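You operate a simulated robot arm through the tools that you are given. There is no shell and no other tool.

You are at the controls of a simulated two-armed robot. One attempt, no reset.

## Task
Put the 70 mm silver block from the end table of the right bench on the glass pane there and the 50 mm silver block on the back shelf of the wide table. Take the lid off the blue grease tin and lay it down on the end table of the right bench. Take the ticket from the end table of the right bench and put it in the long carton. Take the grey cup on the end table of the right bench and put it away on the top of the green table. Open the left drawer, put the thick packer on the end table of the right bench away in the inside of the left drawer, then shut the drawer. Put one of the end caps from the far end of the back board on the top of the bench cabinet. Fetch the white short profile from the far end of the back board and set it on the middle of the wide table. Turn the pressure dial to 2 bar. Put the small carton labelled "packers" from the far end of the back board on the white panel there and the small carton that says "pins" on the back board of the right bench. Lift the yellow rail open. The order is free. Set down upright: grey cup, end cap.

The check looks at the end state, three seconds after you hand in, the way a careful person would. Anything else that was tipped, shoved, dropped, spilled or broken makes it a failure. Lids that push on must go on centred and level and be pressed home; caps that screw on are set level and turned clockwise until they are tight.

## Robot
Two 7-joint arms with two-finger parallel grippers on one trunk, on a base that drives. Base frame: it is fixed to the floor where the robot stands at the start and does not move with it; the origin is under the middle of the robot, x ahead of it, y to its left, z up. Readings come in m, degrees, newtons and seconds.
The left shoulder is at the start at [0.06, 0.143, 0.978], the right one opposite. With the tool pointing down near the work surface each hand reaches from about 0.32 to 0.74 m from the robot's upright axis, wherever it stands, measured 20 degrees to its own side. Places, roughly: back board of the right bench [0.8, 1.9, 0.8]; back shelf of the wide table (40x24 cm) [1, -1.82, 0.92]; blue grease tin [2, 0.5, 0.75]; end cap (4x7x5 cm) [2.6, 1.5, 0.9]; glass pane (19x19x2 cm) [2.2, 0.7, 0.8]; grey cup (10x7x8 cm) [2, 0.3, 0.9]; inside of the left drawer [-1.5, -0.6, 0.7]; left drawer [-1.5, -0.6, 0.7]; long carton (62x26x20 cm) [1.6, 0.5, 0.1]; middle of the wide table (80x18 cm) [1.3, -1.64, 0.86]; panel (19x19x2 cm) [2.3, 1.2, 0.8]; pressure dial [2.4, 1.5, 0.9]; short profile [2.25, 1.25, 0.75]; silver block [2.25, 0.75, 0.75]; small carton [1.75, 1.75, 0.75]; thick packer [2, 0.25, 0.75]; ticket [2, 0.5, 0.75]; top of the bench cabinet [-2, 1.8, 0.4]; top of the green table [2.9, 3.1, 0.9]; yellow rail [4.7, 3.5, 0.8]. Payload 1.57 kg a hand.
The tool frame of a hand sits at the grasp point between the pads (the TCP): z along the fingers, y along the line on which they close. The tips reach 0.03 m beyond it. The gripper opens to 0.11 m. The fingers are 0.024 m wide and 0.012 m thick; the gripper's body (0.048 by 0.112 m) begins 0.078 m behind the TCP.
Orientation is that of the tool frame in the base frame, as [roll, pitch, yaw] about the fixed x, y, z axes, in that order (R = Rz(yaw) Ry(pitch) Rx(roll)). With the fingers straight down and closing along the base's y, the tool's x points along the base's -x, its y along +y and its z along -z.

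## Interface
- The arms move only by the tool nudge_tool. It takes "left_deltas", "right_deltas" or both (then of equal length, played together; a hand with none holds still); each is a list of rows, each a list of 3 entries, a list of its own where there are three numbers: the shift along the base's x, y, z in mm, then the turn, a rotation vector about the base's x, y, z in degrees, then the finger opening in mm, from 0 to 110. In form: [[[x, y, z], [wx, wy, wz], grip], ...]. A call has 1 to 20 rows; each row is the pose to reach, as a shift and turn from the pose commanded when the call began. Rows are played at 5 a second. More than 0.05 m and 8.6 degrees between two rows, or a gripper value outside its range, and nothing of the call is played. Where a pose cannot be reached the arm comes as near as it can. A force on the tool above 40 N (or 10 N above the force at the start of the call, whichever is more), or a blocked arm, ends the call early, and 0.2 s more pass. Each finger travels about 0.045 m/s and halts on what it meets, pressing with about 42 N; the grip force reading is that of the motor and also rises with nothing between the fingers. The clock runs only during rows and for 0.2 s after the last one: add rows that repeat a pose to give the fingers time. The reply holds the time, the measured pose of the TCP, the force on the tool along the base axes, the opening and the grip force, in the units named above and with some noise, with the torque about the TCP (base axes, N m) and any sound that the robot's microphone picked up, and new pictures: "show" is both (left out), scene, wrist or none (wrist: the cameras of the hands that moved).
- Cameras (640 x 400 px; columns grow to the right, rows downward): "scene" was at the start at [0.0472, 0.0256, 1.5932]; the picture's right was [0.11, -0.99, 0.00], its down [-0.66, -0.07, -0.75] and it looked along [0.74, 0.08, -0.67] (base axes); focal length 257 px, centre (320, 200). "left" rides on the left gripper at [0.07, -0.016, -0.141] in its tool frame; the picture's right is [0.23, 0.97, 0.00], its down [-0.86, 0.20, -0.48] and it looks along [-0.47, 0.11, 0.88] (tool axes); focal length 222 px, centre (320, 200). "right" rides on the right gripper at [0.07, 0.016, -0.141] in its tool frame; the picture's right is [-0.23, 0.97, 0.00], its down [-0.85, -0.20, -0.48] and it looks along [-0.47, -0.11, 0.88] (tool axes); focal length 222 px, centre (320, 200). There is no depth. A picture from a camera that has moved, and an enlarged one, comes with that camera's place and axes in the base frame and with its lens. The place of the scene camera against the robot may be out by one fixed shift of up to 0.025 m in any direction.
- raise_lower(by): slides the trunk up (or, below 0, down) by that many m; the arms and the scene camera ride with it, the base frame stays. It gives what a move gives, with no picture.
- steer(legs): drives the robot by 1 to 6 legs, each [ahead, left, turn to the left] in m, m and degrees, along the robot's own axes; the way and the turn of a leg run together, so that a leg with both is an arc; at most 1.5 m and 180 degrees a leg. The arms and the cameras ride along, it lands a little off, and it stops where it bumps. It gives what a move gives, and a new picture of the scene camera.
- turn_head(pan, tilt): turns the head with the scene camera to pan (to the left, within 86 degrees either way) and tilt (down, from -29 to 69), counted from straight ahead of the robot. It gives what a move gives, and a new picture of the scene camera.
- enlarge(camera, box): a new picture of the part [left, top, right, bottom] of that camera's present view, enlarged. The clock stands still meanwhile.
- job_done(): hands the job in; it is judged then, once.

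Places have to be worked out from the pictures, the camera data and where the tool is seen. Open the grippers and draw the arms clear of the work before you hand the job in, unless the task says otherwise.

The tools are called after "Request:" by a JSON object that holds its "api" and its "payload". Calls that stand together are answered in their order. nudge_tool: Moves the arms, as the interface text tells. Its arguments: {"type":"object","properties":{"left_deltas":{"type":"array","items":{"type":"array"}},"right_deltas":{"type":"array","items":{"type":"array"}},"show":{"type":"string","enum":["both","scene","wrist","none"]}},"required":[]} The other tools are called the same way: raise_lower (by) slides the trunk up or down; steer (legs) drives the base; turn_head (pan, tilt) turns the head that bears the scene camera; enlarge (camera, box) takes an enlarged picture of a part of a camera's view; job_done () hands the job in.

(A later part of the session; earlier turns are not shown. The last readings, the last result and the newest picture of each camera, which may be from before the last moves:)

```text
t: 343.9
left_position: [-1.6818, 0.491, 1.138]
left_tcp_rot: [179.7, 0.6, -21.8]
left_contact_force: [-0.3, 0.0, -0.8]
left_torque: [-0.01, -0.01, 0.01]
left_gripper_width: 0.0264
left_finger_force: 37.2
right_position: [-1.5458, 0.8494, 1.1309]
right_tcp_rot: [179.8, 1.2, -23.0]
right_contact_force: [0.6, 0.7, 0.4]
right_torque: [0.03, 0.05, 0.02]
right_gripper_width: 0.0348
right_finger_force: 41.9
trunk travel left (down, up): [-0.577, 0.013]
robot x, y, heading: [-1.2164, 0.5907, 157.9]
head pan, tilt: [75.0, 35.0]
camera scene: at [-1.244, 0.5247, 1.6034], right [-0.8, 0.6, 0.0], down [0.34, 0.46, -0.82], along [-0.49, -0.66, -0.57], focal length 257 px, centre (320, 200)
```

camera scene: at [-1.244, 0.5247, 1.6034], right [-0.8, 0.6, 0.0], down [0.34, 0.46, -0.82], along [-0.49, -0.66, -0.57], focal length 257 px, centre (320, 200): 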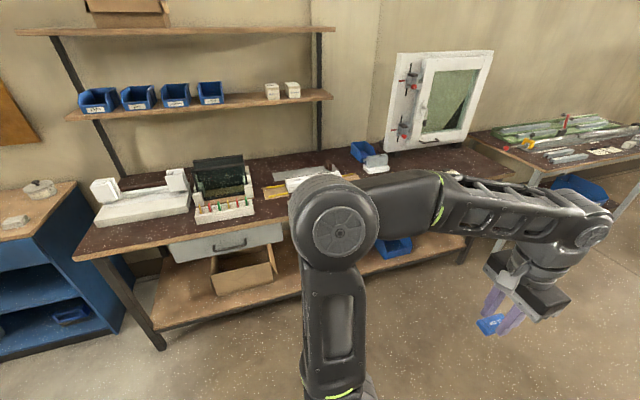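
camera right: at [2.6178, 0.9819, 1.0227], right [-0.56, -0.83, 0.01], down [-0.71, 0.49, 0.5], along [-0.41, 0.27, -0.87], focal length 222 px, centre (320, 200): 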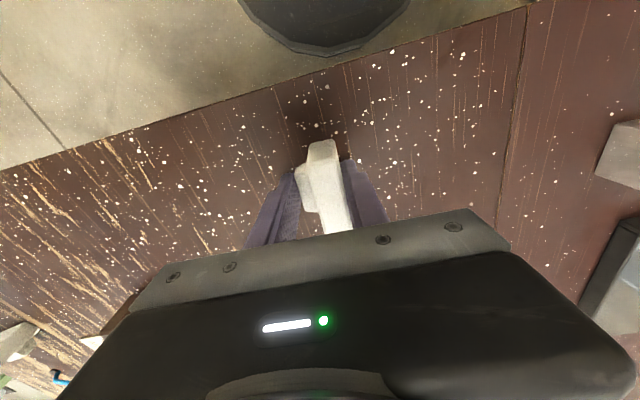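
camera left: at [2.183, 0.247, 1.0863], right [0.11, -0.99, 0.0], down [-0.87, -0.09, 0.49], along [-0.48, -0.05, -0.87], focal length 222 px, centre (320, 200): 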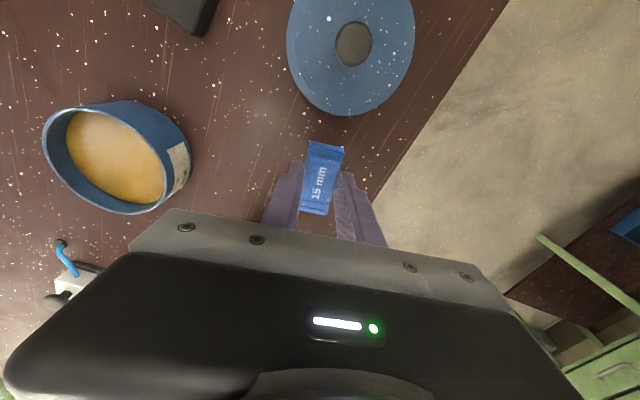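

The grey low cabinet under the long bench near (-2.0, 1.6) is the bench cabinet, and the left drawer's front is near (-1.43, -0.45). I go to the cabinet first with the end cap.

Request:
{"api": "steer", "payload": {"legs": [[1.2, 0, 0], [0, 0, -88]]}}

Request:
{"api": "turn_head", "payload": {"pan": -10, "tilt": 45}}

```text
t: 353.7
left_position: [-2.4573, 1.4897, 1.1392]
left_tcp_rot: [179.6, 0.6, -108.4]
left_contact_force: [-0.2, -0.3, 0.4]
left_torque: [-0.01, -0.02, 0.02]
left_gripper_width: 0.0265
left_finger_force: 37.0
right_position: [-2.0915, 1.3747, 1.1311]
right_tcp_rot: [179.8, 1.2, -109.5]
right_contact_force: [0.0, -0.7, -0.2]
right_torque: [-0.03, -0.02, -0.02]
right_gripper_width: 0.0347
right_finger_force: 42.6
trunk travel left (down, up): [-0.577, 0.013]
robot x, y, heading: [-2.3307, 1.0268, 71.7]
head pan, tilt: [75.0, 35.0]
camera scene: at [-2.4199, 1.0642, 1.6034], right [0.55, 0.83, 0.0], down [0.48, -0.32, -0.82], along [-0.68, 0.45, -0.57], focal length 257 px, centre (320, 200)
```

scene: 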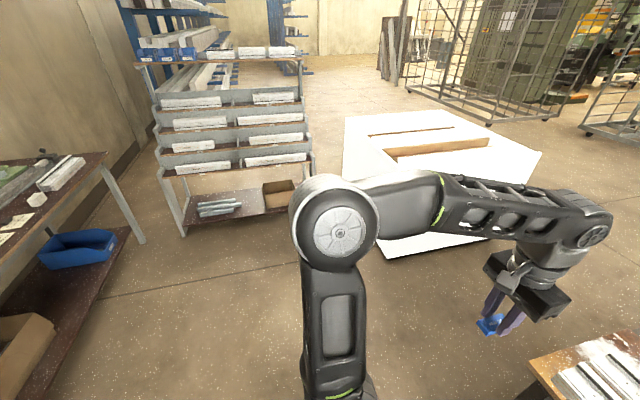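

```text
t: 355.2
left_position: [-2.456, 1.4903, 1.1387]
left_tcp_rot: [179.7, 0.6, -108.4]
left_contact_force: [-1.3, -0.1, 0.5]
left_torque: [-0.03, 0.02, 0.0]
left_gripper_width: 0.0264
left_finger_force: 37.1
right_position: [-2.0919, 1.3749, 1.1325]
right_tcp_rot: [179.7, 1.3, -109.6]
right_contact_force: [-0.5, 0.4, -0.4]
right_torque: [0.02, -0.01, 0.03]
right_gripper_width: 0.0347
right_finger_force: 42.0
trunk travel left (down, up): [-0.577, 0.013]
robot x, y, heading: [-2.3328, 1.0248, 71.6]
head pan, tilt: [-10.0, 45.0]
camera scene: at [-2.3079, 1.0873, 1.5886], right [0.88, -0.47, 0.0], down [-0.34, -0.62, -0.71], along [0.34, 0.62, -0.71], focal length 257 px, centre (320, 200)
```

scene: 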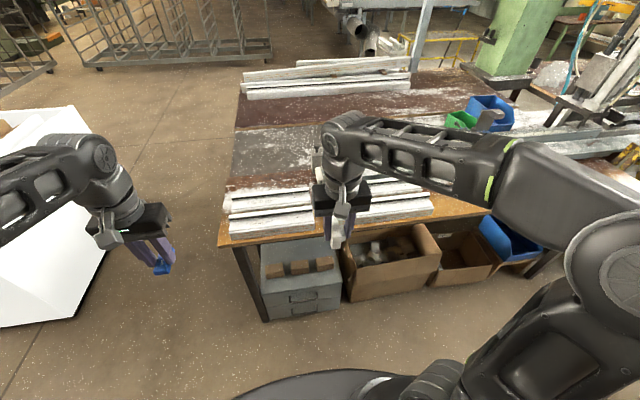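

Request:
{"api": "enlarge", "payload": {"camera": "scene", "box": [210, 200, 430, 337]}}

```text
2.91 times, centred on (320, 268) of scene
camera zoom: at [-2.3079, 1.0873, 1.5886], right [0.88, -0.47, 0.0], down [-0.34, -0.62, -0.71], along [0.34, 0.62, -0.71], focal length 749 px, centre (320, 1)
```

zoom: 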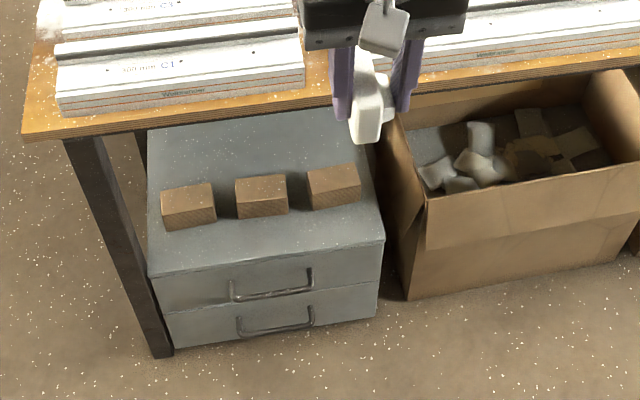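

The cabinet top carries three wooden blocks with a free strip ~8 cm deep along its front. I'll set the cap there with its thin side front-to-back. First closer and down in front of the cabinet.

Request:
{"api": "steer", "payload": {"legs": [[0.08, 0, -1.5]]}}

Request:
{"api": "raise_lower", "payload": {"by": -0.42}}

Request:
{"api": "nudge_tool", "payload": {"right_deltas": [[[0, 0, 0], [0, 0, -8], 20], [[0, 0, -10], [0, 0, -16], 20], [[0, 0, -20], [0, 0, -24], 20], [[0, 0, -30], [0, 0, -32], 20], [[0, 0, -40], [0, 0, -40], 20], [[0, 0, -50], [0, 0, -48], 20], [[0, 0, -60], [0, 0, -56], 20], [[0, 0, -70], [0, 0, -64], 20], [[0, 0, -80], [0, 0, -72], 20], [[0, 0, -90], [0, 0, -80], 20], [[0, 0, -100], [0, 0, -88], 20], [[0, 0, -100], [0, 0, -90], 20]], "show": "both"}}

```text
t: 356.3
left_position: [-2.418, 1.5721, 1.137]
left_tcp_rot: [179.6, 0.5, -109.8]
left_contact_force: [0.4, 0.5, -0.9]
left_torque: [0.0, 0.03, 0.02]
left_gripper_width: 0.0263
left_finger_force: 37.2
right_position: [-2.0555, 1.4455, 1.132]
right_tcp_rot: [179.8, 1.2, -111.1]
right_contact_force: [0.4, 0.8, -1.3]
right_torque: [-0.03, -0.01, 0.0]
right_gripper_width: 0.0346
right_finger_force: 42.2
trunk travel left (down, up): [-0.577, 0.013]
robot x, y, heading: [-2.3018, 1.1036, 70.2]
head pan, tilt: [-10.0, 45.0]
camera scene: at [-2.2794, 1.165, 1.5885], right [0.87, -0.5, 0.0], down [-0.35, -0.61, -0.71], along [0.35, 0.61, -0.71], focal length 257 px, centre (320, 200)
```

scene: 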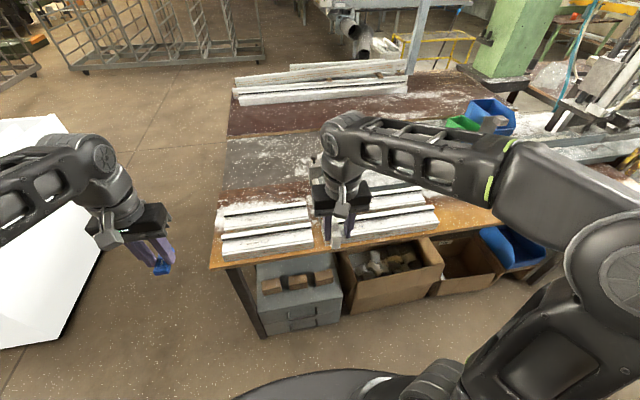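

```text
refused: -0.42 is not a number from -0.4 to 0.4
```

```text
t: 358.9
left_position: [-2.4184, 1.5697, 1.1369]
left_tcp_rot: [179.8, 0.6, -109.8]
left_contact_force: [0.7, 0.1, -1.0]
left_torque: [-0.01, -0.02, 0.0]
left_gripper_width: 0.0262
left_finger_force: 37.4
right_position: [-2.0557, 1.4449, 1.0315]
right_tcp_rot: [179.8, 1.2, 158.8]
right_contact_force: [-0.1, 0.4, 0.2]
right_torque: [0.04, 0.03, 0.02]
right_gripper_width: 0.0346
right_finger_force: 41.8
trunk travel left (down, up): [-0.577, 0.013]
robot x, y, heading: [-2.306, 1.1023, 69.9]
head pan, tilt: [-10.0, 45.0]
camera scene: at [-2.2801, 1.1633, 1.5886], right [0.87, -0.5, 0.0], down [-0.35, -0.61, -0.71], along [0.35, 0.61, -0.71], focal length 257 px, centre (320, 200)
camera right: at [-2.1181, 1.4856, 1.1717], right [0.56, 0.83, 0.01], down [0.72, -0.49, 0.5], along [0.41, -0.27, -0.87], focal length 222 px, centre (320, 200)
```

scene: 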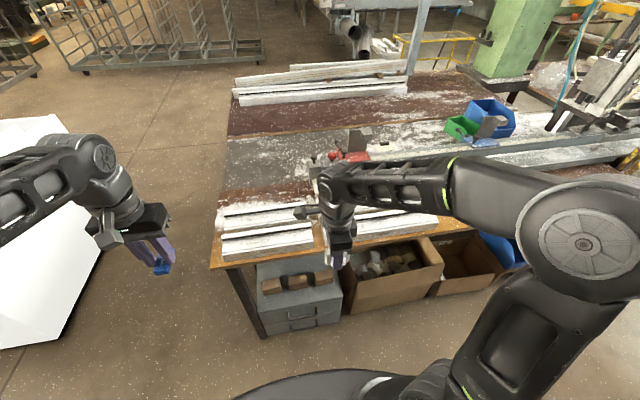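
right: 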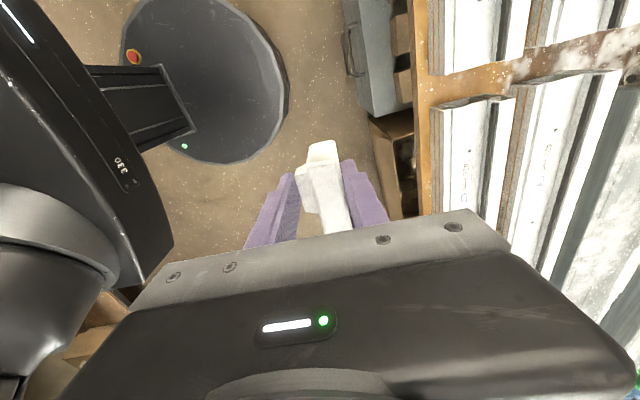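

The wrist view shows the free strip is really ~12 cm deep (v≈-0.07 to +0.045), but the bench edge overhangs it, so I need the hand pitched ~30° with the cap pointing front-to-back. I turn the hand back and lower the trunk.

Request:
{"api": "nudge_tool", "payload": {"right_deltas": [[[0, 0, 0], [0, 0, 8], 20], [[0, 0, 0], [0, 0, 16], 20], [[0, 0, 0], [0, 0, 24], 20], [[0, 0, 0], [0, 0, 32], 20], [[0, 0, 0], [0, 0, 40], 20], [[0, 0, 0], [0, 0, 48], 20], [[0, 0, 0], [0, 0, 56], 20], [[0, 0, 0], [0, 0, 64], 20], [[0, 0, 0], [0, 0, 72], 20], [[0, 0, 0], [0, 0, 80], 20], [[-10, -20, 0], [0, 0, 88], 20], [[-20, -40, 0], [0, 0, 91], 20]], "show": "none"}}

Request:
{"api": "raise_lower", "payload": {"by": -0.4}}

Request:
{"api": "nudge_tool", "payload": {"right_deltas": [[[0, 0, 0], [7, -2.6, 0], 20], [[0, 0, 0], [14, -5.1, 0], 20], [[0, 0, -10], [21, -7.7, 0], 20], [[0, 0, -30], [28.2, -10.3, 0], 20], [[0, 0, -60], [28.2, -10.3, 0], 20], [[0, 0, -60], [28.2, -10.3, 0], 20]], "show": "both"}}

```text
t: 361.5
left_position: [-2.4182, 1.571, 1.1382]
left_tcp_rot: [179.7, 0.7, -109.8]
left_contact_force: [0.3, -0.2, -0.2]
left_torque: [0.01, -0.01, -0.02]
left_gripper_width: 0.0262
left_finger_force: 37.0
right_position: [-2.0779, 1.4048, 1.0326]
right_tcp_rot: [179.8, 1.2, -109.9]
right_contact_force: [-0.3, 0.5, -0.5]
right_torque: [0.0, 0.01, 0.01]
right_gripper_width: 0.0344
right_finger_force: 41.9
trunk travel left (down, up): [-0.577, 0.013]
robot x, y, heading: [-2.303, 1.107, 70.0]
head pan, tilt: [-10.0, 45.0]
```

```text
t: 365.4
left_position: [-2.4186, 1.5695, 0.7378]
left_tcp_rot: [179.7, 0.7, -109.8]
left_contact_force: [0.7, 0.1, 0.1]
left_torque: [0.0, 0.01, 0.0]
left_gripper_width: 0.0264
left_finger_force: 37.0
right_position: [-2.0776, 1.405, 0.6325]
right_tcp_rot: [179.8, 1.1, -110.1]
right_contact_force: [0.1, -0.2, -0.7]
right_torque: [0.01, -0.01, -0.04]
right_gripper_width: 0.0346
right_finger_force: 42.5
trunk travel left (down, up): [-0.177, 0.413]
robot x, y, heading: [-2.3068, 1.1075, 69.9]
head pan, tilt: [-10.0, 45.0]
```

```text
t: 366.8
left_position: [-2.4186, 1.5701, 0.7384]
left_tcp_rot: [179.7, 0.6, -109.8]
left_contact_force: [-0.6, 1.2, 0.0]
left_torque: [-0.03, -0.05, -0.04]
left_gripper_width: 0.0261
left_finger_force: 37.4
right_position: [-2.0813, 1.4567, 0.5867]
right_tcp_rot: [179.8, 31.0, -110.0]
right_contact_force: [0.3, 0.2, -0.3]
right_torque: [-0.03, -0.02, -0.03]
right_gripper_width: 0.0346
right_finger_force: 42.5
right hand out of reach, approached as far as the arm can: row 3, 4, 5, 6
trunk travel left (down, up): [-0.177, 0.413]
robot x, y, heading: [-2.3028, 1.1046, 70.4]
head pan, tilt: [-10.0, 45.0]
camera scene: at [-2.2801, 1.1635, 1.1885], right [0.87, -0.5, 0.0], down [-0.35, -0.61, -0.71], along [0.35, 0.61, -0.71], focal length 257 px, centre (320, 200)
camera right: at [-2.1424, 1.3362, 0.6731], right [-0.85, 0.52, 0.12], down [0.36, 0.39, 0.85], along [0.39, 0.76, -0.51], focal length 222 px, centre (320, 200)
```

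scene: 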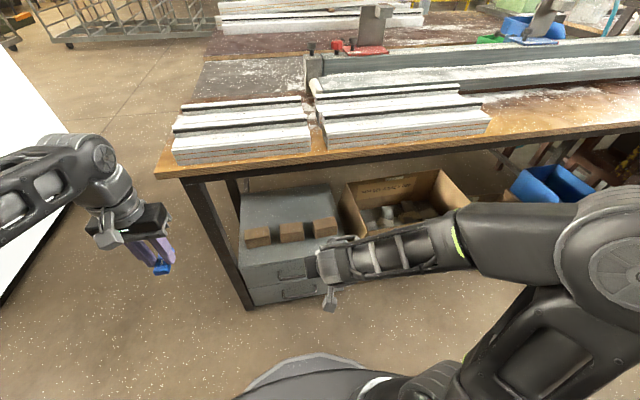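
right: 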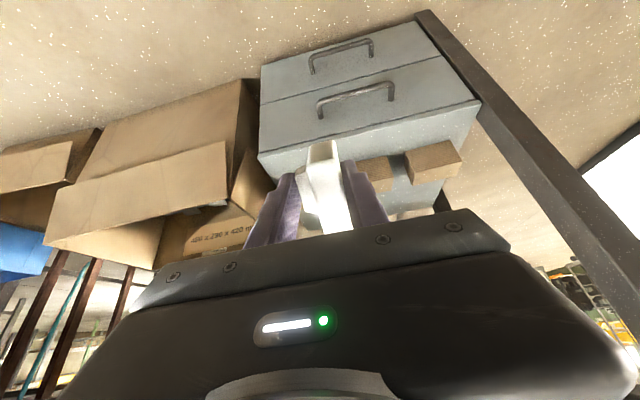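

The pitched hand is in front of the cabinet below table level. I move it forward over the front strip, still ~6 cm above contact.

Request:
{"api": "nudge_tool", "payload": {"right_deltas": [[[0, 40, -5], [0, 0, 0], 20], [[0, 80, -20], [0, 0, 0], 20], [[0, 120, -40], [0, 0, 0], 20], [[0, 155, -65], [0, 0, 0], 20], [[0, 184, -87], [0, 0, 0], 20], [[0, 184, -87], [0, 0, 0], 20]], "show": "both"}}

Request:
{"api": "enlarge", "payload": {"camera": "scene", "box": [200, 170, 440, 320]}}

```text
t: 368.1
left_position: [-2.4184, 1.5702, 0.7387]
left_tcp_rot: [179.8, 0.6, -109.8]
left_contact_force: [0.5, -0.4, 0.1]
left_torque: [0.0, 0.0, -0.02]
left_gripper_width: 0.0263
left_finger_force: 37.6
right_position: [-2.0846, 1.6394, 0.4999]
right_tcp_rot: [179.9, 31.2, -110.0]
right_contact_force: [0.6, 0.0, 0.0]
right_torque: [-0.03, 0.03, -0.02]
right_gripper_width: 0.035
right_finger_force: 41.7
trunk travel left (down, up): [-0.177, 0.413]
robot x, y, heading: [-2.3009, 1.1039, 70.0]
head pan, tilt: [-10.0, 45.0]
camera scene: at [-2.2801, 1.1635, 1.1885], right [0.87, -0.5, 0.0], down [-0.35, -0.61, -0.71], along [0.35, 0.61, -0.71], focal length 257 px, centre (320, 200)
camera right: at [-2.1442, 1.519, 0.5855], right [-0.85, 0.51, 0.12], down [0.35, 0.39, 0.85], along [0.39, 0.77, -0.51], focal length 222 px, centre (320, 200)
```

scene: 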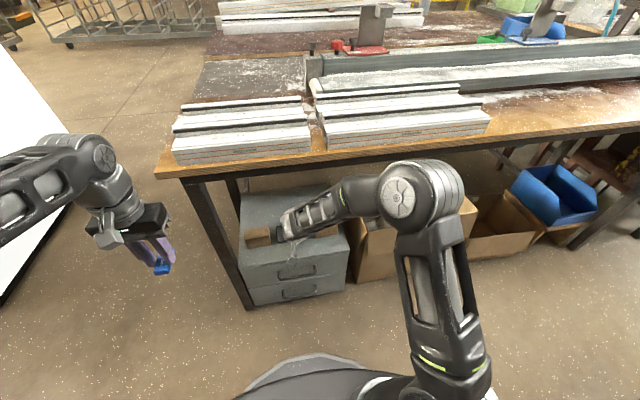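
right: 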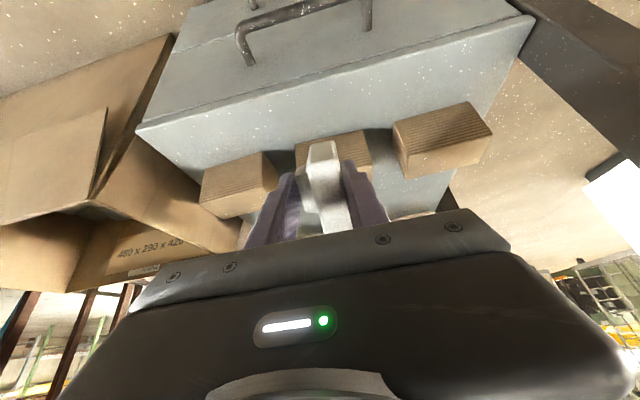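

```text
2.67 times, centred on (320, 245) of scene
camera zoom: at [-2.2801, 1.1635, 1.1885], right [0.87, -0.5, 0.0], down [-0.35, -0.61, -0.71], along [0.35, 0.61, -0.71], focal length 686 px, centre (320, 80)
```

zoom: 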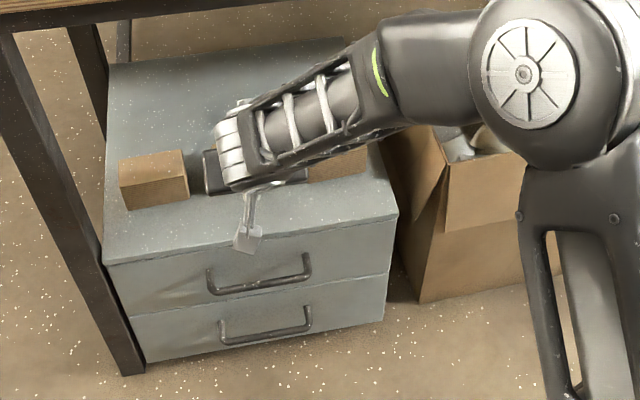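

The cap is above the front strip, in front of the middle wooden block. I back off 8 mm toward the edge and lower slowly until it touches.

Request:
{"api": "nudge_tool", "payload": {"right_deltas": [[[-3, -8, -5], [0, 0, 0], 20], [[-3, -8, -12], [0, 0, 0], 20], [[-3, -8, -18], [0, 0, 0], 20], [[-3, -8, -24], [0, 0, 0], 20], [[-3, -8, -30], [0, 0, 0], 20], [[-3, -8, -35], [0, 0, 0], 20]], "show": "wrist"}}

```text
t: 369.6
left_position: [-2.418, 1.5702, 0.739]
left_tcp_rot: [179.7, 0.6, -109.8]
left_contact_force: [-0.1, -0.9, -0.1]
left_torque: [0.02, 0.02, 0.02]
left_gripper_width: 0.0266
left_finger_force: 36.9
right_position: [-2.0864, 1.63, 0.4653]
right_tcp_rot: [179.8, 31.2, -110.1]
right_contact_force: [-0.7, 0.1, -0.4]
right_torque: [-0.01, -0.04, 0.0]
right_gripper_width: 0.0346
right_finger_force: 42.0
trunk travel left (down, up): [-0.177, 0.413]
robot x, y, heading: [-2.3044, 1.1041, 70.2]
head pan, tilt: [-10.0, 45.0]
camera right: at [-2.1469, 1.5099, 0.5502], right [-0.85, 0.52, 0.12], down [0.36, 0.39, 0.85], along [0.39, 0.77, -0.51], focal length 222 px, centre (320, 200)
```

right: 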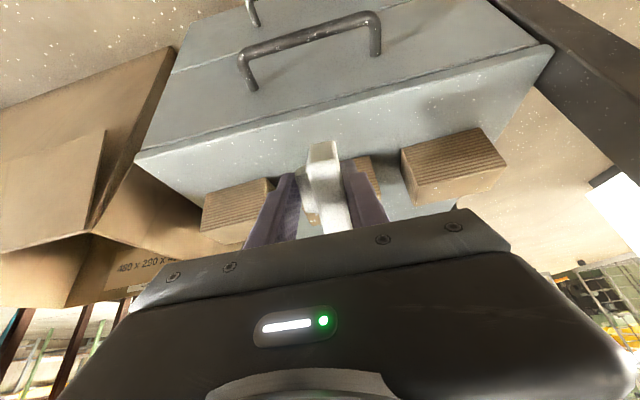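

Still no contact at z=0.465, so the top is near 0.40 as given. I shift 9 mm forward to centre the cap on the strip and continue down.

Request:
{"api": "nudge_tool", "payload": {"right_deltas": [[[3, 9, -4], [0, 0, 0], 20], [[3, 9, -8], [0, 0, 0], 20], [[3, 9, -12], [0, 0, 0], 20], [[3, 9, -15], [0, 0, 0], 20], [[3, 9, -18], [0, 0, 0], 20], [[3, 9, -21], [0, 0, 0], 20]], "show": "wrist"}}

```text
t: 370.9
left_position: [-2.4182, 1.5703, 0.7387]
left_tcp_rot: [179.8, 0.6, -109.8]
left_contact_force: [-0.1, -0.7, -0.8]
left_torque: [0.02, -0.02, 0.01]
left_gripper_width: 0.0262
left_finger_force: 36.5
right_position: [-2.0835, 1.6392, 0.445]
right_tcp_rot: [179.7, 31.1, -110.1]
right_contact_force: [-0.9, 0.4, -0.3]
right_torque: [-0.01, -0.02, 0.02]
right_gripper_width: 0.0347
right_finger_force: 42.0
trunk travel left (down, up): [-0.177, 0.413]
robot x, y, heading: [-2.3043, 1.1049, 70.4]
head pan, tilt: [-10.0, 45.0]
camera right: at [-2.1429, 1.5198, 0.5293], right [-0.85, 0.52, 0.12], down [0.36, 0.39, 0.85], along [0.39, 0.77, -0.51], focal length 222 px, centre (320, 200)
```

right: 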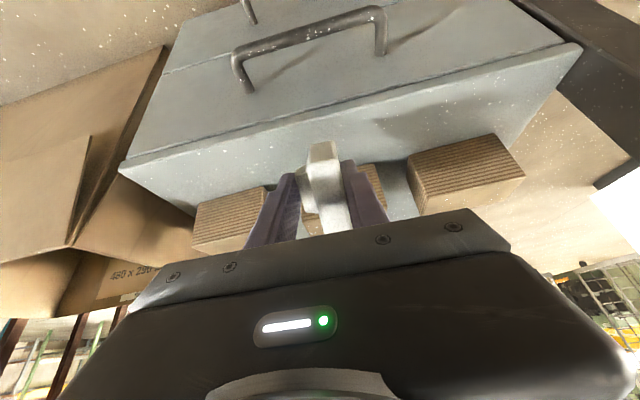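

Request:
{"api": "nudge_tool", "payload": {"right_deltas": [[[0, 0, -3], [0, 0, 0], 20], [[0, 0, -6], [0, 0, 0], 20], [[0, 0, -9], [0, 0, 0], 20], [[0, 0, -12], [0, 0, 0], 20], [[0, 0, -15], [0, 0, 0], 20]], "show": "wrist"}}

```text
t: 372.1
left_position: [-2.4173, 1.5698, 0.7384]
left_tcp_rot: [179.6, 0.6, -109.7]
left_contact_force: [0.2, -0.9, 0.0]
left_torque: [0.04, 0.0, -0.03]
left_gripper_width: 0.0264
left_finger_force: 37.2
right_position: [-2.0822, 1.6396, 0.4287]
right_tcp_rot: [179.8, 31.3, -110.1]
right_contact_force: [-0.4, 0.2, 0.0]
right_torque: [-0.01, 0.02, 0.01]
right_gripper_width: 0.0346
right_finger_force: 42.0
trunk travel left (down, up): [-0.177, 0.413]
robot x, y, heading: [-2.3048, 1.1009, 70.2]
head pan, tilt: [-10.0, 45.0]
camera right: at [-2.1429, 1.5196, 0.5143], right [-0.85, 0.51, 0.12], down [0.35, 0.39, 0.85], along [0.39, 0.77, -0.51], focal length 222 px, centre (320, 200)
```

right: 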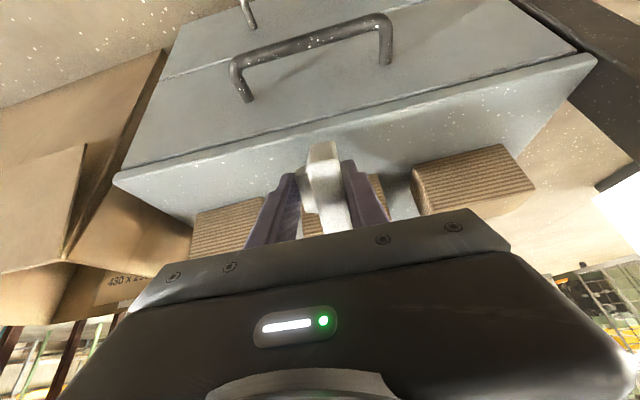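

Comparing the views, the cabinet top is at z≈0.36 with its front edge at v≈-0.02, so I was still just in front of it. I raise 35 mm, go 42 mm further forward, and descend again.

Request:
{"api": "nudge_tool", "payload": {"right_deltas": [[[0, 0, 20], [0, 0, 0], 20], [[0, 0, 35], [0, 0, 0], 20], [[7, 20, 35], [0, 0, 0], 20], [[14, 39, 35], [0, 0, 0], 20], [[14, 39, 20], [0, 0, 0], 20], [[14, 39, 8], [0, 0, 0], 20], [[14, 39, 8], [0, 0, 0], 20]], "show": "both"}}

Request:
{"api": "enlarge", "payload": {"camera": "scene", "box": [200, 170, 440, 320]}}

```text
t: 373.8
left_position: [-2.4185, 1.5682, 0.7401]
left_tcp_rot: [179.8, 0.7, -109.8]
left_contact_force: [-0.3, -0.4, 1.0]
left_torque: [0.0, -0.03, 0.0]
left_gripper_width: 0.0264
left_finger_force: 37.8
right_position: [-2.0722, 1.6785, 0.4398]
right_tcp_rot: [179.7, 31.6, -109.9]
right_contact_force: [-5.4, -9.6, 28.9]
right_torque: [0.82, -0.38, 0.01]
right_gripper_width: 0.0349
right_finger_force: 42.2
trunk travel left (down, up): [-0.177, 0.413]
robot x, y, heading: [-2.303, 1.1057, 70.3]
head pan, tilt: [-10.0, 45.0]
camera scene: at [-2.2813, 1.1607, 1.1888], right [0.87, -0.5, 0.0], down [-0.35, -0.61, -0.71], along [0.35, 0.61, -0.71], focal length 257 px, centre (320, 200)
camera right: at [-2.1312, 1.5577, 0.5246], right [-0.85, 0.51, 0.12], down [0.35, 0.38, 0.85], along [0.39, 0.77, -0.51], focal length 222 px, centre (320, 200)
```

scene: 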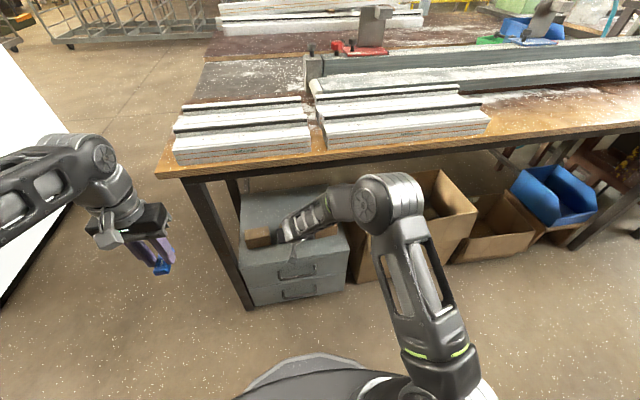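
right: 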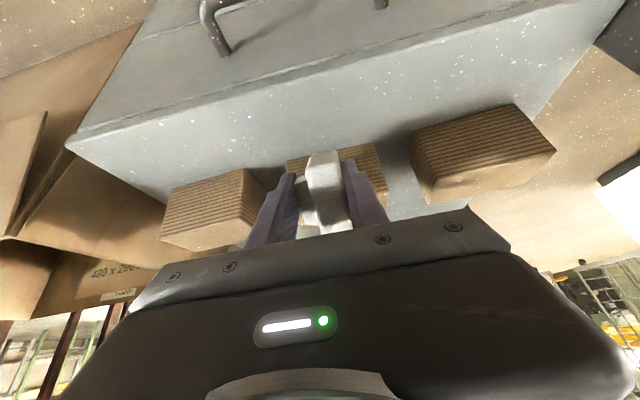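

```text
2.67 times, centred on (320, 245) of scene
camera zoom: at [-2.2813, 1.1607, 1.1888], right [0.87, -0.5, 0.0], down [-0.35, -0.61, -0.71], along [0.35, 0.61, -0.71], focal length 686 px, centre (320, 80)
```

zoom: 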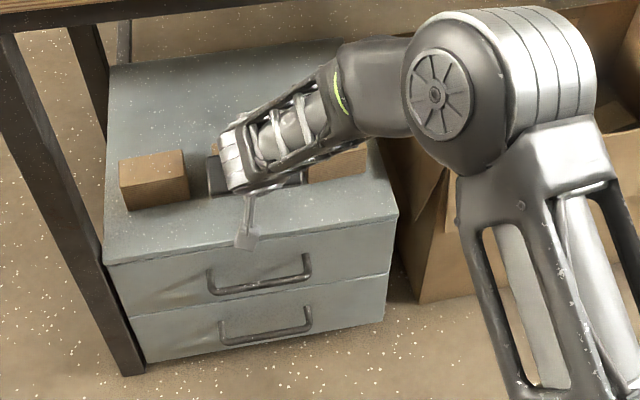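

The cap's far corner met the middle wooden block at v≈0.07. I raise, back off 17 mm, reduce the tilt to ~20°, and look again.

Request:
{"api": "nudge_tool", "payload": {"right_deltas": [[[0, 0, 20], [0, 0, 0], 20], [[0, 0, 40], [0, 0, 0], 20], [[-6, -16, 40], [-5, 1.9, 0], 20], [[-6, -16, 40], [-10.3, 3.8, 0], 20], [[-6, -16, 40], [-10.3, 3.8, 0], 20]], "show": "wrist"}}

Request:
{"api": "enlarge", "payload": {"camera": "right", "box": [160, 50, 480, 250]}}

```text
t: 374.9
left_position: [-2.4172, 1.5692, 0.738]
left_tcp_rot: [179.7, 0.6, -109.8]
left_contact_force: [-0.2, -0.3, -1.0]
left_torque: [-0.01, 0.03, 0.0]
left_gripper_width: 0.0265
left_finger_force: 37.5
right_position: [-2.0756, 1.6608, 0.4765]
right_tcp_rot: [179.9, 20.0, -110.0]
right_contact_force: [0.3, -0.2, -0.9]
right_torque: [0.0, -0.03, -0.01]
right_gripper_width: 0.0349
right_finger_force: 42.7
trunk travel left (down, up): [-0.177, 0.413]
robot x, y, heading: [-2.2998, 1.1036, 70.2]
head pan, tilt: [-10.0, 45.0]
camera right: at [-2.1293, 1.5589, 0.5857], right [-0.84, 0.53, 0.08], down [0.41, 0.53, 0.74], along [0.35, 0.66, -0.66], focal length 222 px, centre (320, 200)
```

right: 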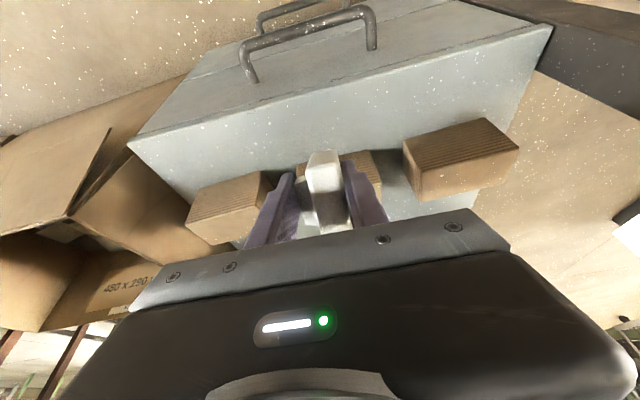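

```text
2.00 times, centred on (320, 150) of right
camera zoom: at [-2.1293, 1.5589, 0.5857], right [-0.84, 0.53, 0.08], down [0.41, 0.53, 0.74], along [0.35, 0.66, -0.66], focal length 444 px, centre (320, 300)
```

zoom: 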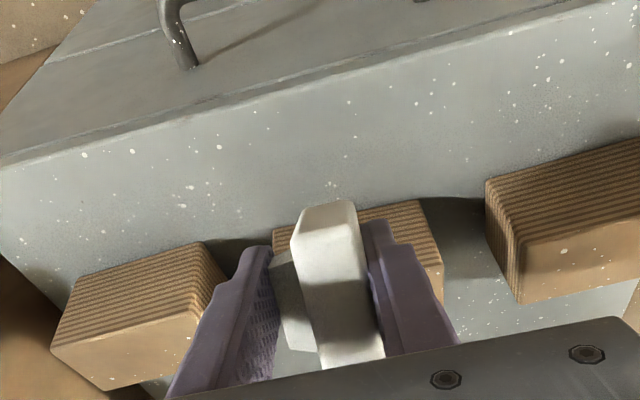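

Block positions look unchanged, and the free strip runs v≈-0.022 to 0.066. I shift 6 mm forward and descend slowly to let the cap touch and settle flat.

Request:
{"api": "nudge_tool", "payload": {"right_deltas": [[[2, 6, -15], [0, 0, 0], 20], [[2, 6, -35], [0, 0, 0], 20], [[2, 6, -50], [0, 0, 0], 20], [[2, 6, -57], [0, 0, 0], 20], [[2, 6, -62], [0, 0, 0], 20], [[2, 6, -66], [0, 0, 0], 20]], "show": "wrist"}}

Request:
{"api": "enlarge", "payload": {"camera": "right", "box": [160, 50, 480, 250]}}

```text
t: 376.4
left_position: [-2.4186, 1.5704, 0.7393]
left_tcp_rot: [179.7, 0.6, -109.7]
left_contact_force: [0.6, 0.2, 0.0]
left_torque: [0.04, 0.01, -0.01]
left_gripper_width: 0.0262
left_finger_force: 36.9
right_position: [-2.0735, 1.6683, 0.4096]
right_tcp_rot: [179.8, 20.1, -110.0]
right_contact_force: [0.0, -1.5, -0.2]
right_torque: [0.0, 0.0, -0.02]
right_gripper_width: 0.0351
right_finger_force: 42.1
trunk travel left (down, up): [-0.177, 0.413]
robot x, y, heading: [-2.3002, 1.1027, 70.0]
head pan, tilt: [-10.0, 45.0]
camera right: at [-2.127, 1.5657, 0.5194], right [-0.84, 0.53, 0.08], down [0.41, 0.53, 0.74], along [0.35, 0.66, -0.66], focal length 222 px, centre (320, 200)
```

right: 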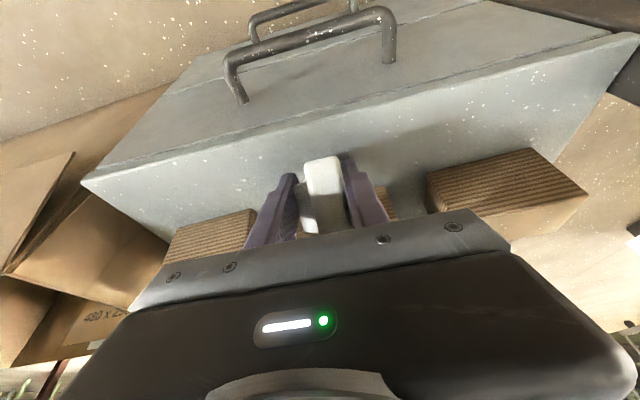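

```text
2.00 times, centred on (320, 150) of right
camera zoom: at [-2.127, 1.5657, 0.5194], right [-0.84, 0.53, 0.08], down [0.41, 0.53, 0.74], along [0.35, 0.66, -0.66], focal length 444 px, centre (320, 300)
```

zoom: 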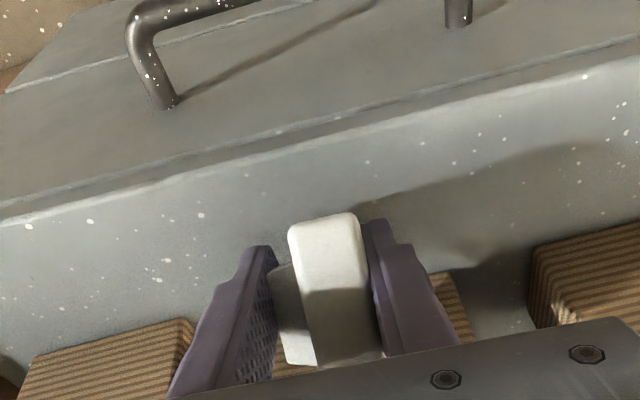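

Request:
{"api": "nudge_tool", "payload": {"right_deltas": [[[0, 0, -3], [0, 0, 0], 20], [[0, 0, -6], [0, 0, 0], 20], [[0, 0, -9], [0, 0, 0], 20], [[0, 0, -12], [0, 0, 0], 20], [[0, 0, -15], [0, 0, 0], 20]], "show": "wrist"}}

Request:
{"api": "enlarge", "payload": {"camera": "right", "box": [160, 50, 480, 250]}}

```text
t: 377.6
left_position: [-2.418, 1.5686, 0.7385]
left_tcp_rot: [179.7, 0.6, -109.9]
left_contact_force: [0.5, -0.1, 0.2]
left_torque: [-0.01, 0.0, 0.0]
left_gripper_width: 0.0265
left_finger_force: 37.5
right_position: [-2.0735, 1.6724, 0.4027]
right_tcp_rot: [179.5, 21.0, -110.2]
right_contact_force: [-0.3, -1.3, 15.7]
right_torque: [-0.05, 0.05, -0.01]
right_gripper_width: 0.0351
right_finger_force: 42.3
trunk travel left (down, up): [-0.177, 0.413]
robot x, y, heading: [-2.2991, 1.1002, 70.3]
head pan, tilt: [-10.0, 45.0]
stopped in row 5 (right hand): the force on the tool passed its limit at 45 N (the readings are from after the stop); the commanded pose is now the measured one
camera right: at [-2.1269, 1.5681, 0.5104], right [-0.84, 0.53, 0.09], down [0.41, 0.52, 0.75], along [0.35, 0.67, -0.65], focal length 222 px, centre (320, 200)
```

right: 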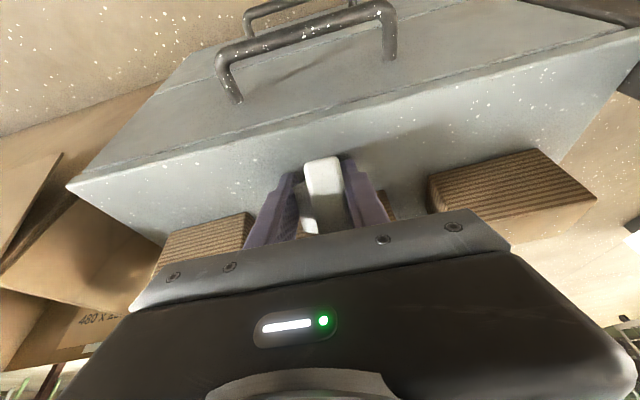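

```text
2.00 times, centred on (320, 150) of right
camera zoom: at [-2.1269, 1.5681, 0.5104], right [-0.84, 0.53, 0.09], down [0.41, 0.52, 0.75], along [0.35, 0.67, -0.65], focal length 444 px, centre (320, 300)
```

zoom: 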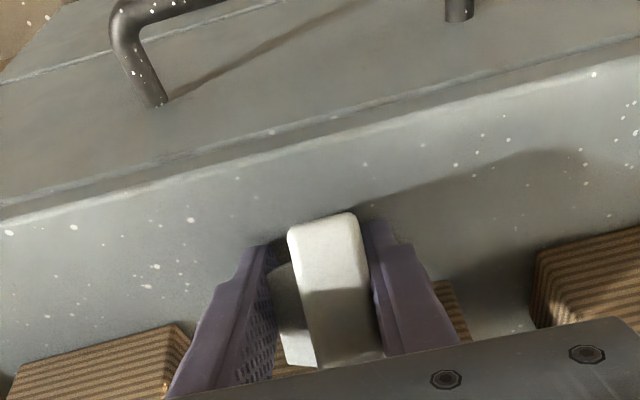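

The contact force now acts directly below the TCP (no torque), i.e. the cap sits flat. I open the fingers gently.

Request:
{"api": "nudge_tool", "payload": {"right_deltas": [[[0, 0, 1], [0, 0, 0], 36], [[0, 0, 1], [0, 0, 0], 42], [[0, 0, 1], [0, 0, 0], 50], [[0, 0, 1], [0, 0, 0], 60], [[0, 0, 1], [0, 0, 0], 60]], "show": "wrist"}}

Request:
{"api": "enlarge", "payload": {"camera": "right", "box": [160, 50, 480, 250]}}

```text
t: 378.8
left_position: [-2.4183, 1.5692, 0.7384]
left_tcp_rot: [179.8, 0.7, -109.9]
left_contact_force: [-0.9, 0.5, 0.1]
left_torque: [-0.03, 0.03, 0.01]
left_gripper_width: 0.026
left_finger_force: 37.1
right_position: [-2.0761, 1.6714, 0.4024]
right_tcp_rot: [179.5, 20.7, -110.0]
right_contact_force: [-14.9, 9.2, 19.0]
right_torque: [0.11, 0.03, 0.14]
right_gripper_width: 0.0445
right_finger_force: 0.1
trunk travel left (down, up): [-0.177, 0.413]
robot x, y, heading: [-2.302, 1.1079, 70.1]
head pan, tilt: [-10.0, 45.0]
camera right: at [-2.1289, 1.568, 0.5106], right [-0.84, 0.53, 0.09], down [0.41, 0.52, 0.75], along [0.35, 0.67, -0.66], focal length 222 px, centre (320, 200)
```

right: 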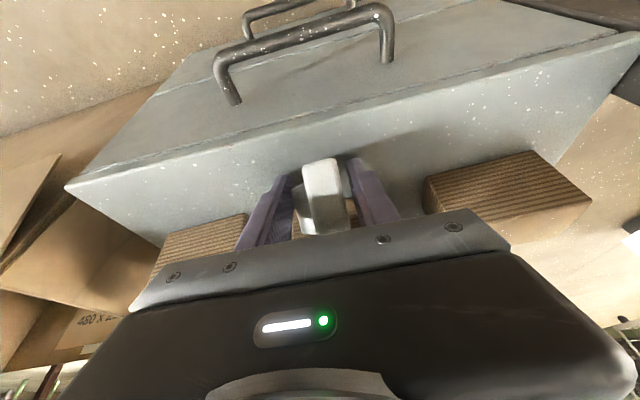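

```text
2.00 times, centred on (320, 150) of right
camera zoom: at [-2.1289, 1.568, 0.5106], right [-0.84, 0.53, 0.09], down [0.41, 0.52, 0.75], along [0.35, 0.67, -0.66], focal length 444 px, centre (320, 300)
```

zoom: 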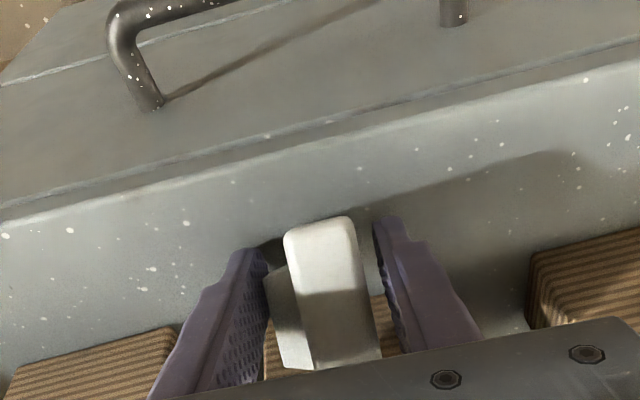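

The fingertips themselves are resting on the cabinet top and dragging. I rise 5 mm and then open further.

Request:
{"api": "nudge_tool", "payload": {"right_deltas": [[[0, 0, 5], [0, 0, 0], 45], [[0, 0, 6], [0, 0, 0], 60], [[0, 0, 6], [0, 0, 0], 60]], "show": "wrist"}}

Request:
{"api": "enlarge", "payload": {"camera": "right", "box": [160, 50, 480, 250]}}

```text
t: 379.6
left_position: [-2.4179, 1.5697, 0.739]
left_tcp_rot: [179.6, 0.6, -109.8]
left_contact_force: [-0.8, 0.5, -0.6]
left_torque: [-0.01, -0.01, -0.02]
left_gripper_width: 0.0262
left_finger_force: 37.4
right_position: [-2.0718, 1.6695, 0.4059]
right_tcp_rot: [179.9, 20.5, -110.1]
right_contact_force: [-0.6, -0.1, -0.8]
right_torque: [-0.04, -0.02, 0.0]
right_gripper_width: 0.0599
right_finger_force: 0.1
trunk travel left (down, up): [-0.177, 0.413]
robot x, y, heading: [-2.3053, 1.1049, 70.1]
head pan, tilt: [-10.0, 45.0]
camera right: at [-2.1259, 1.567, 0.5144], right [-0.84, 0.53, 0.08], down [0.41, 0.53, 0.75], along [0.35, 0.66, -0.66], focal length 222 px, centre (320, 200)
```

right: 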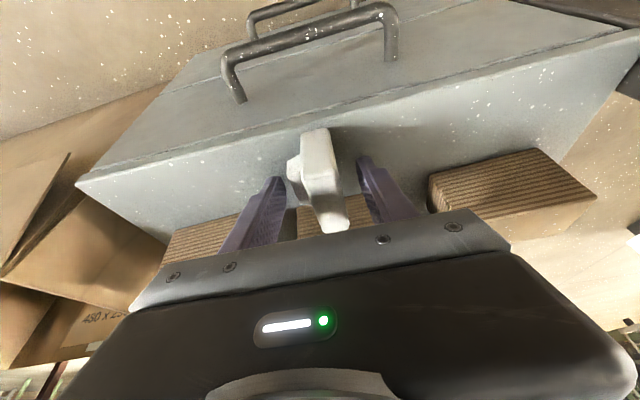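

```text
2.00 times, centred on (320, 150) of right
camera zoom: at [-2.1259, 1.567, 0.5144], right [-0.84, 0.53, 0.08], down [0.41, 0.53, 0.75], along [0.35, 0.66, -0.66], focal length 444 px, centre (320, 300)
```

zoom: 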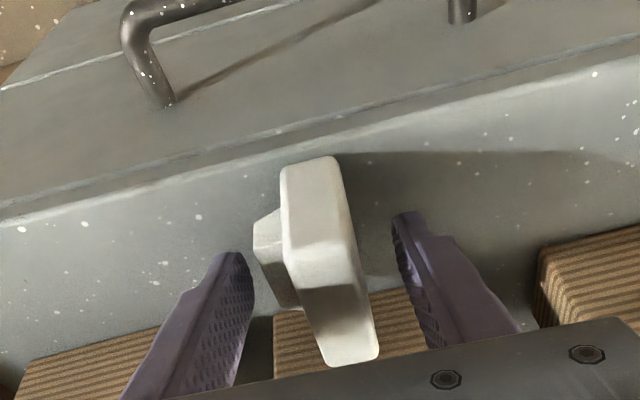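

The cap stands upright on the strip, between the front edge and the block. I withdraw along the hand's axis, then look.

Request:
{"api": "nudge_tool", "payload": {"right_deltas": [[[-2, -6, 17], [0, 0, 0], 62], [[-5, -13, 38], [0, 0, 0], 64], [[-8, -22, 62], [0, 0, 0], 66], [[-18, -50, 85], [0, 0, 0], 70], [[-33, -90, 95], [0, 0, 0], 70], [[-48, -130, 100], [0, 0, 0], 70], [[-60, -165, 100], [0, 0, 0], 70]], "show": "both"}}

Request:
{"api": "enlarge", "payload": {"camera": "scene", "box": [200, 170, 440, 320]}}

```text
t: 381.2
left_position: [-2.4177, 1.5705, 0.74]
left_tcp_rot: [179.7, 0.5, -109.8]
left_contact_force: [-0.8, -0.3, -1.2]
left_torque: [-0.03, 0.0, 0.0]
left_gripper_width: 0.0263
left_finger_force: 37.3
right_position: [-2.1317, 1.505, 0.504]
right_tcp_rot: [179.7, 20.5, -110.0]
right_contact_force: [0.0, 1.0, -0.7]
right_torque: [-0.03, 0.0, 0.01]
right_gripper_width: 0.0697
right_finger_force: 0.0
trunk travel left (down, up): [-0.177, 0.413]
robot x, y, heading: [-2.304, 1.1031, 70.1]
head pan, tilt: [-10.0, 45.0]
camera scene: at [-2.2801, 1.1631, 1.1885], right [0.87, -0.5, 0.0], down [-0.35, -0.61, -0.71], along [0.35, 0.61, -0.71], focal length 257 px, centre (320, 200)
camera right: at [-2.1864, 1.4025, 0.6144], right [-0.84, 0.53, 0.09], down [0.41, 0.52, 0.75], along [0.35, 0.66, -0.66], focal length 222 px, centre (320, 200)
```

scene: 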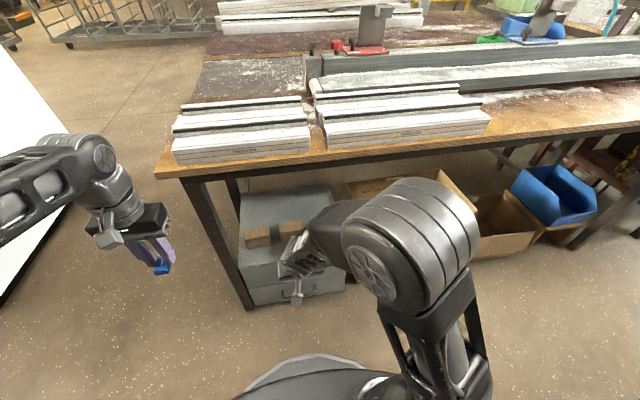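
right: 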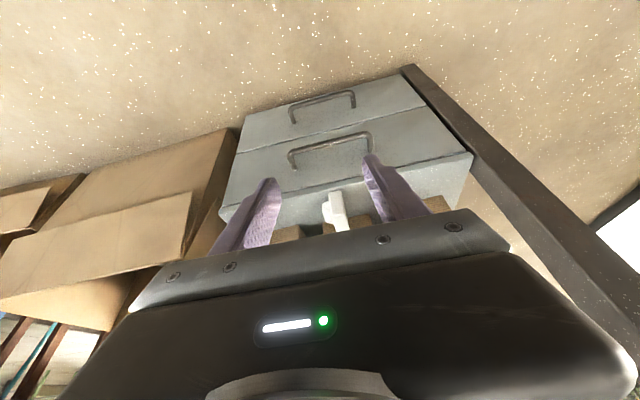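

```text
2.67 times, centred on (320, 245) of scene
camera zoom: at [-2.2801, 1.1631, 1.1885], right [0.87, -0.5, 0.0], down [-0.35, -0.61, -0.71], along [0.35, 0.61, -0.71], focal length 686 px, centre (320, 80)
```

zoom: 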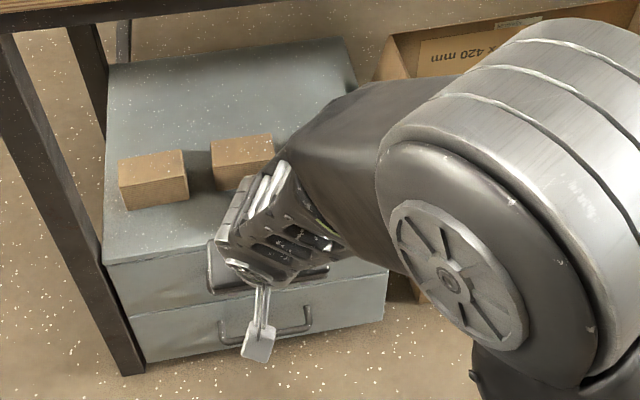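

The cap stays on the cabinet. I back the robot away, then unpitch the hand and raise the trunk.

Request:
{"api": "steer", "payload": {"legs": [[-0.25, 0, 0]]}}

Request:
{"api": "nudge_tool", "payload": {"right_deltas": [[[0, 0, 30], [-7, 2.6, 0], 70], [[0, 0, 60], [-14, 5.1, 0], 80], [[0, 0, 95], [-19.2, 7, 0], 100], [[0, 0, 140], [-19.2, 7, 0], 105], [[0, 0, 185], [-19.2, 7, 0], 105], [[0, 0, 200], [-19.2, 7, 0], 105]], "show": "scene"}}

Request:
{"api": "enlarge", "payload": {"camera": "scene", "box": [210, 150, 410, 275]}}

Request:
{"api": "raise_lower", "payload": {"by": 0.4}}

```text
t: 383.0
left_position: [-2.5019, 1.3353, 0.7385]
left_tcp_rot: [179.6, 0.6, -110.1]
left_contact_force: [1.1, 0.5, -0.7]
left_torque: [-0.01, 0.0, 0.03]
left_gripper_width: 0.0262
left_finger_force: 37.5
right_position: [-2.2165, 1.2694, 0.5058]
right_tcp_rot: [179.7, 20.7, -110.3]
right_contact_force: [-0.1, -0.2, -0.9]
right_torque: [0.02, 0.01, 0.0]
right_gripper_width: 0.0699
right_finger_force: 0.1
trunk travel left (down, up): [-0.177, 0.413]
robot x, y, heading: [-2.3923, 0.8676, 69.8]
head pan, tilt: [-10.0, 45.0]
camera scene: at [-2.3658, 0.9271, 1.1886], right [0.87, -0.5, 0.0], down [-0.35, -0.61, -0.71], along [0.35, 0.61, -0.71], focal length 257 px, centre (320, 200)
```

scene: 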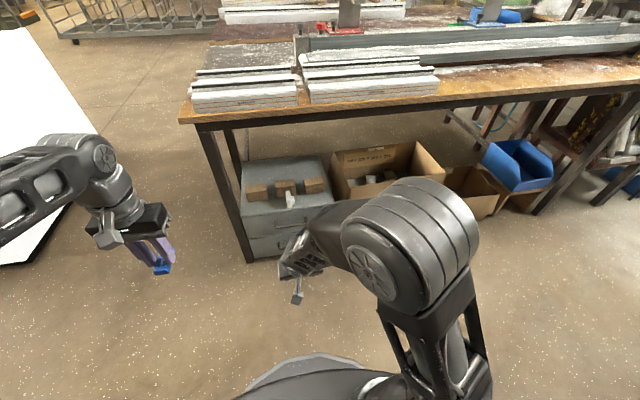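

```text
t: 384.4
left_position: [-2.5024, 1.3343, 0.7387]
left_tcp_rot: [179.7, 0.7, -110.2]
left_contact_force: [-0.1, 0.4, -0.1]
left_torque: [-0.01, -0.02, -0.01]
left_gripper_width: 0.0262
left_finger_force: 37.4
right_position: [-2.2166, 1.2692, 0.707]
right_tcp_rot: [179.8, 0.1, -110.2]
right_contact_force: [-0.2, 0.1, 0.8]
right_torque: [-0.01, -0.01, -0.03]
right_gripper_width: 0.1052
right_finger_force: 0.1
trunk travel left (down, up): [-0.177, 0.413]
robot x, y, heading: [-2.3882, 0.868, 69.7]
head pan, tilt: [-10.0, 45.0]
camera scene: at [-2.3658, 0.927, 1.1885], right [0.87, -0.5, 0.0], down [-0.35, -0.61, -0.71], along [0.35, 0.61, -0.71], focal length 257 px, centre (320, 200)
```

scene: 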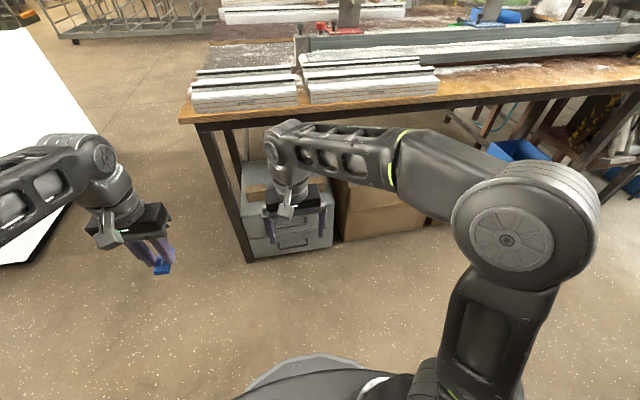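

```text
3.20 times, centred on (310, 212) of scene
camera zoom: at [-2.3658, 0.927, 1.1885], right [0.87, -0.5, 0.0], down [-0.35, -0.61, -0.71], along [0.35, 0.61, -0.71], focal length 824 px, centre (352, 160)
```

zoom: 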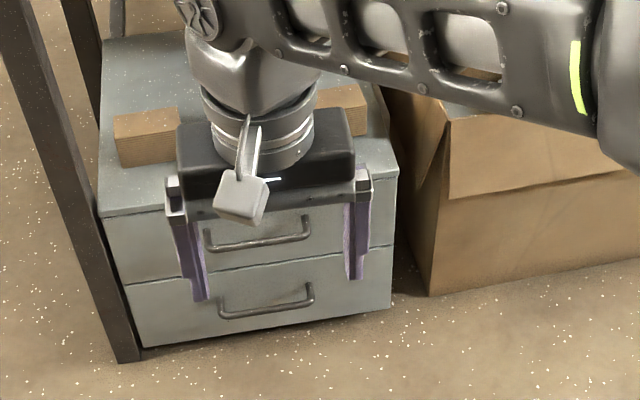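

```text
t: 388.2
left_position: [-2.5018, 1.3345, 1.1389]
left_tcp_rot: [179.6, 0.7, -110.1]
left_contact_force: [0.1, -0.4, 0.8]
left_torque: [0.0, -0.01, 0.0]
left_gripper_width: 0.0261
left_finger_force: 37.9
right_position: [-2.2178, 1.2687, 1.1059]
right_tcp_rot: [179.8, 0.1, -110.3]
right_contact_force: [0.0, 0.0, 0.7]
right_torque: [-0.01, 0.01, 0.04]
right_gripper_width: 0.1052
right_finger_force: 0.0
trunk travel left (down, up): [-0.577, 0.013]
robot x, y, heading: [-2.3903, 0.8668, 69.7]
head pan, tilt: [-10.0, 45.0]
```

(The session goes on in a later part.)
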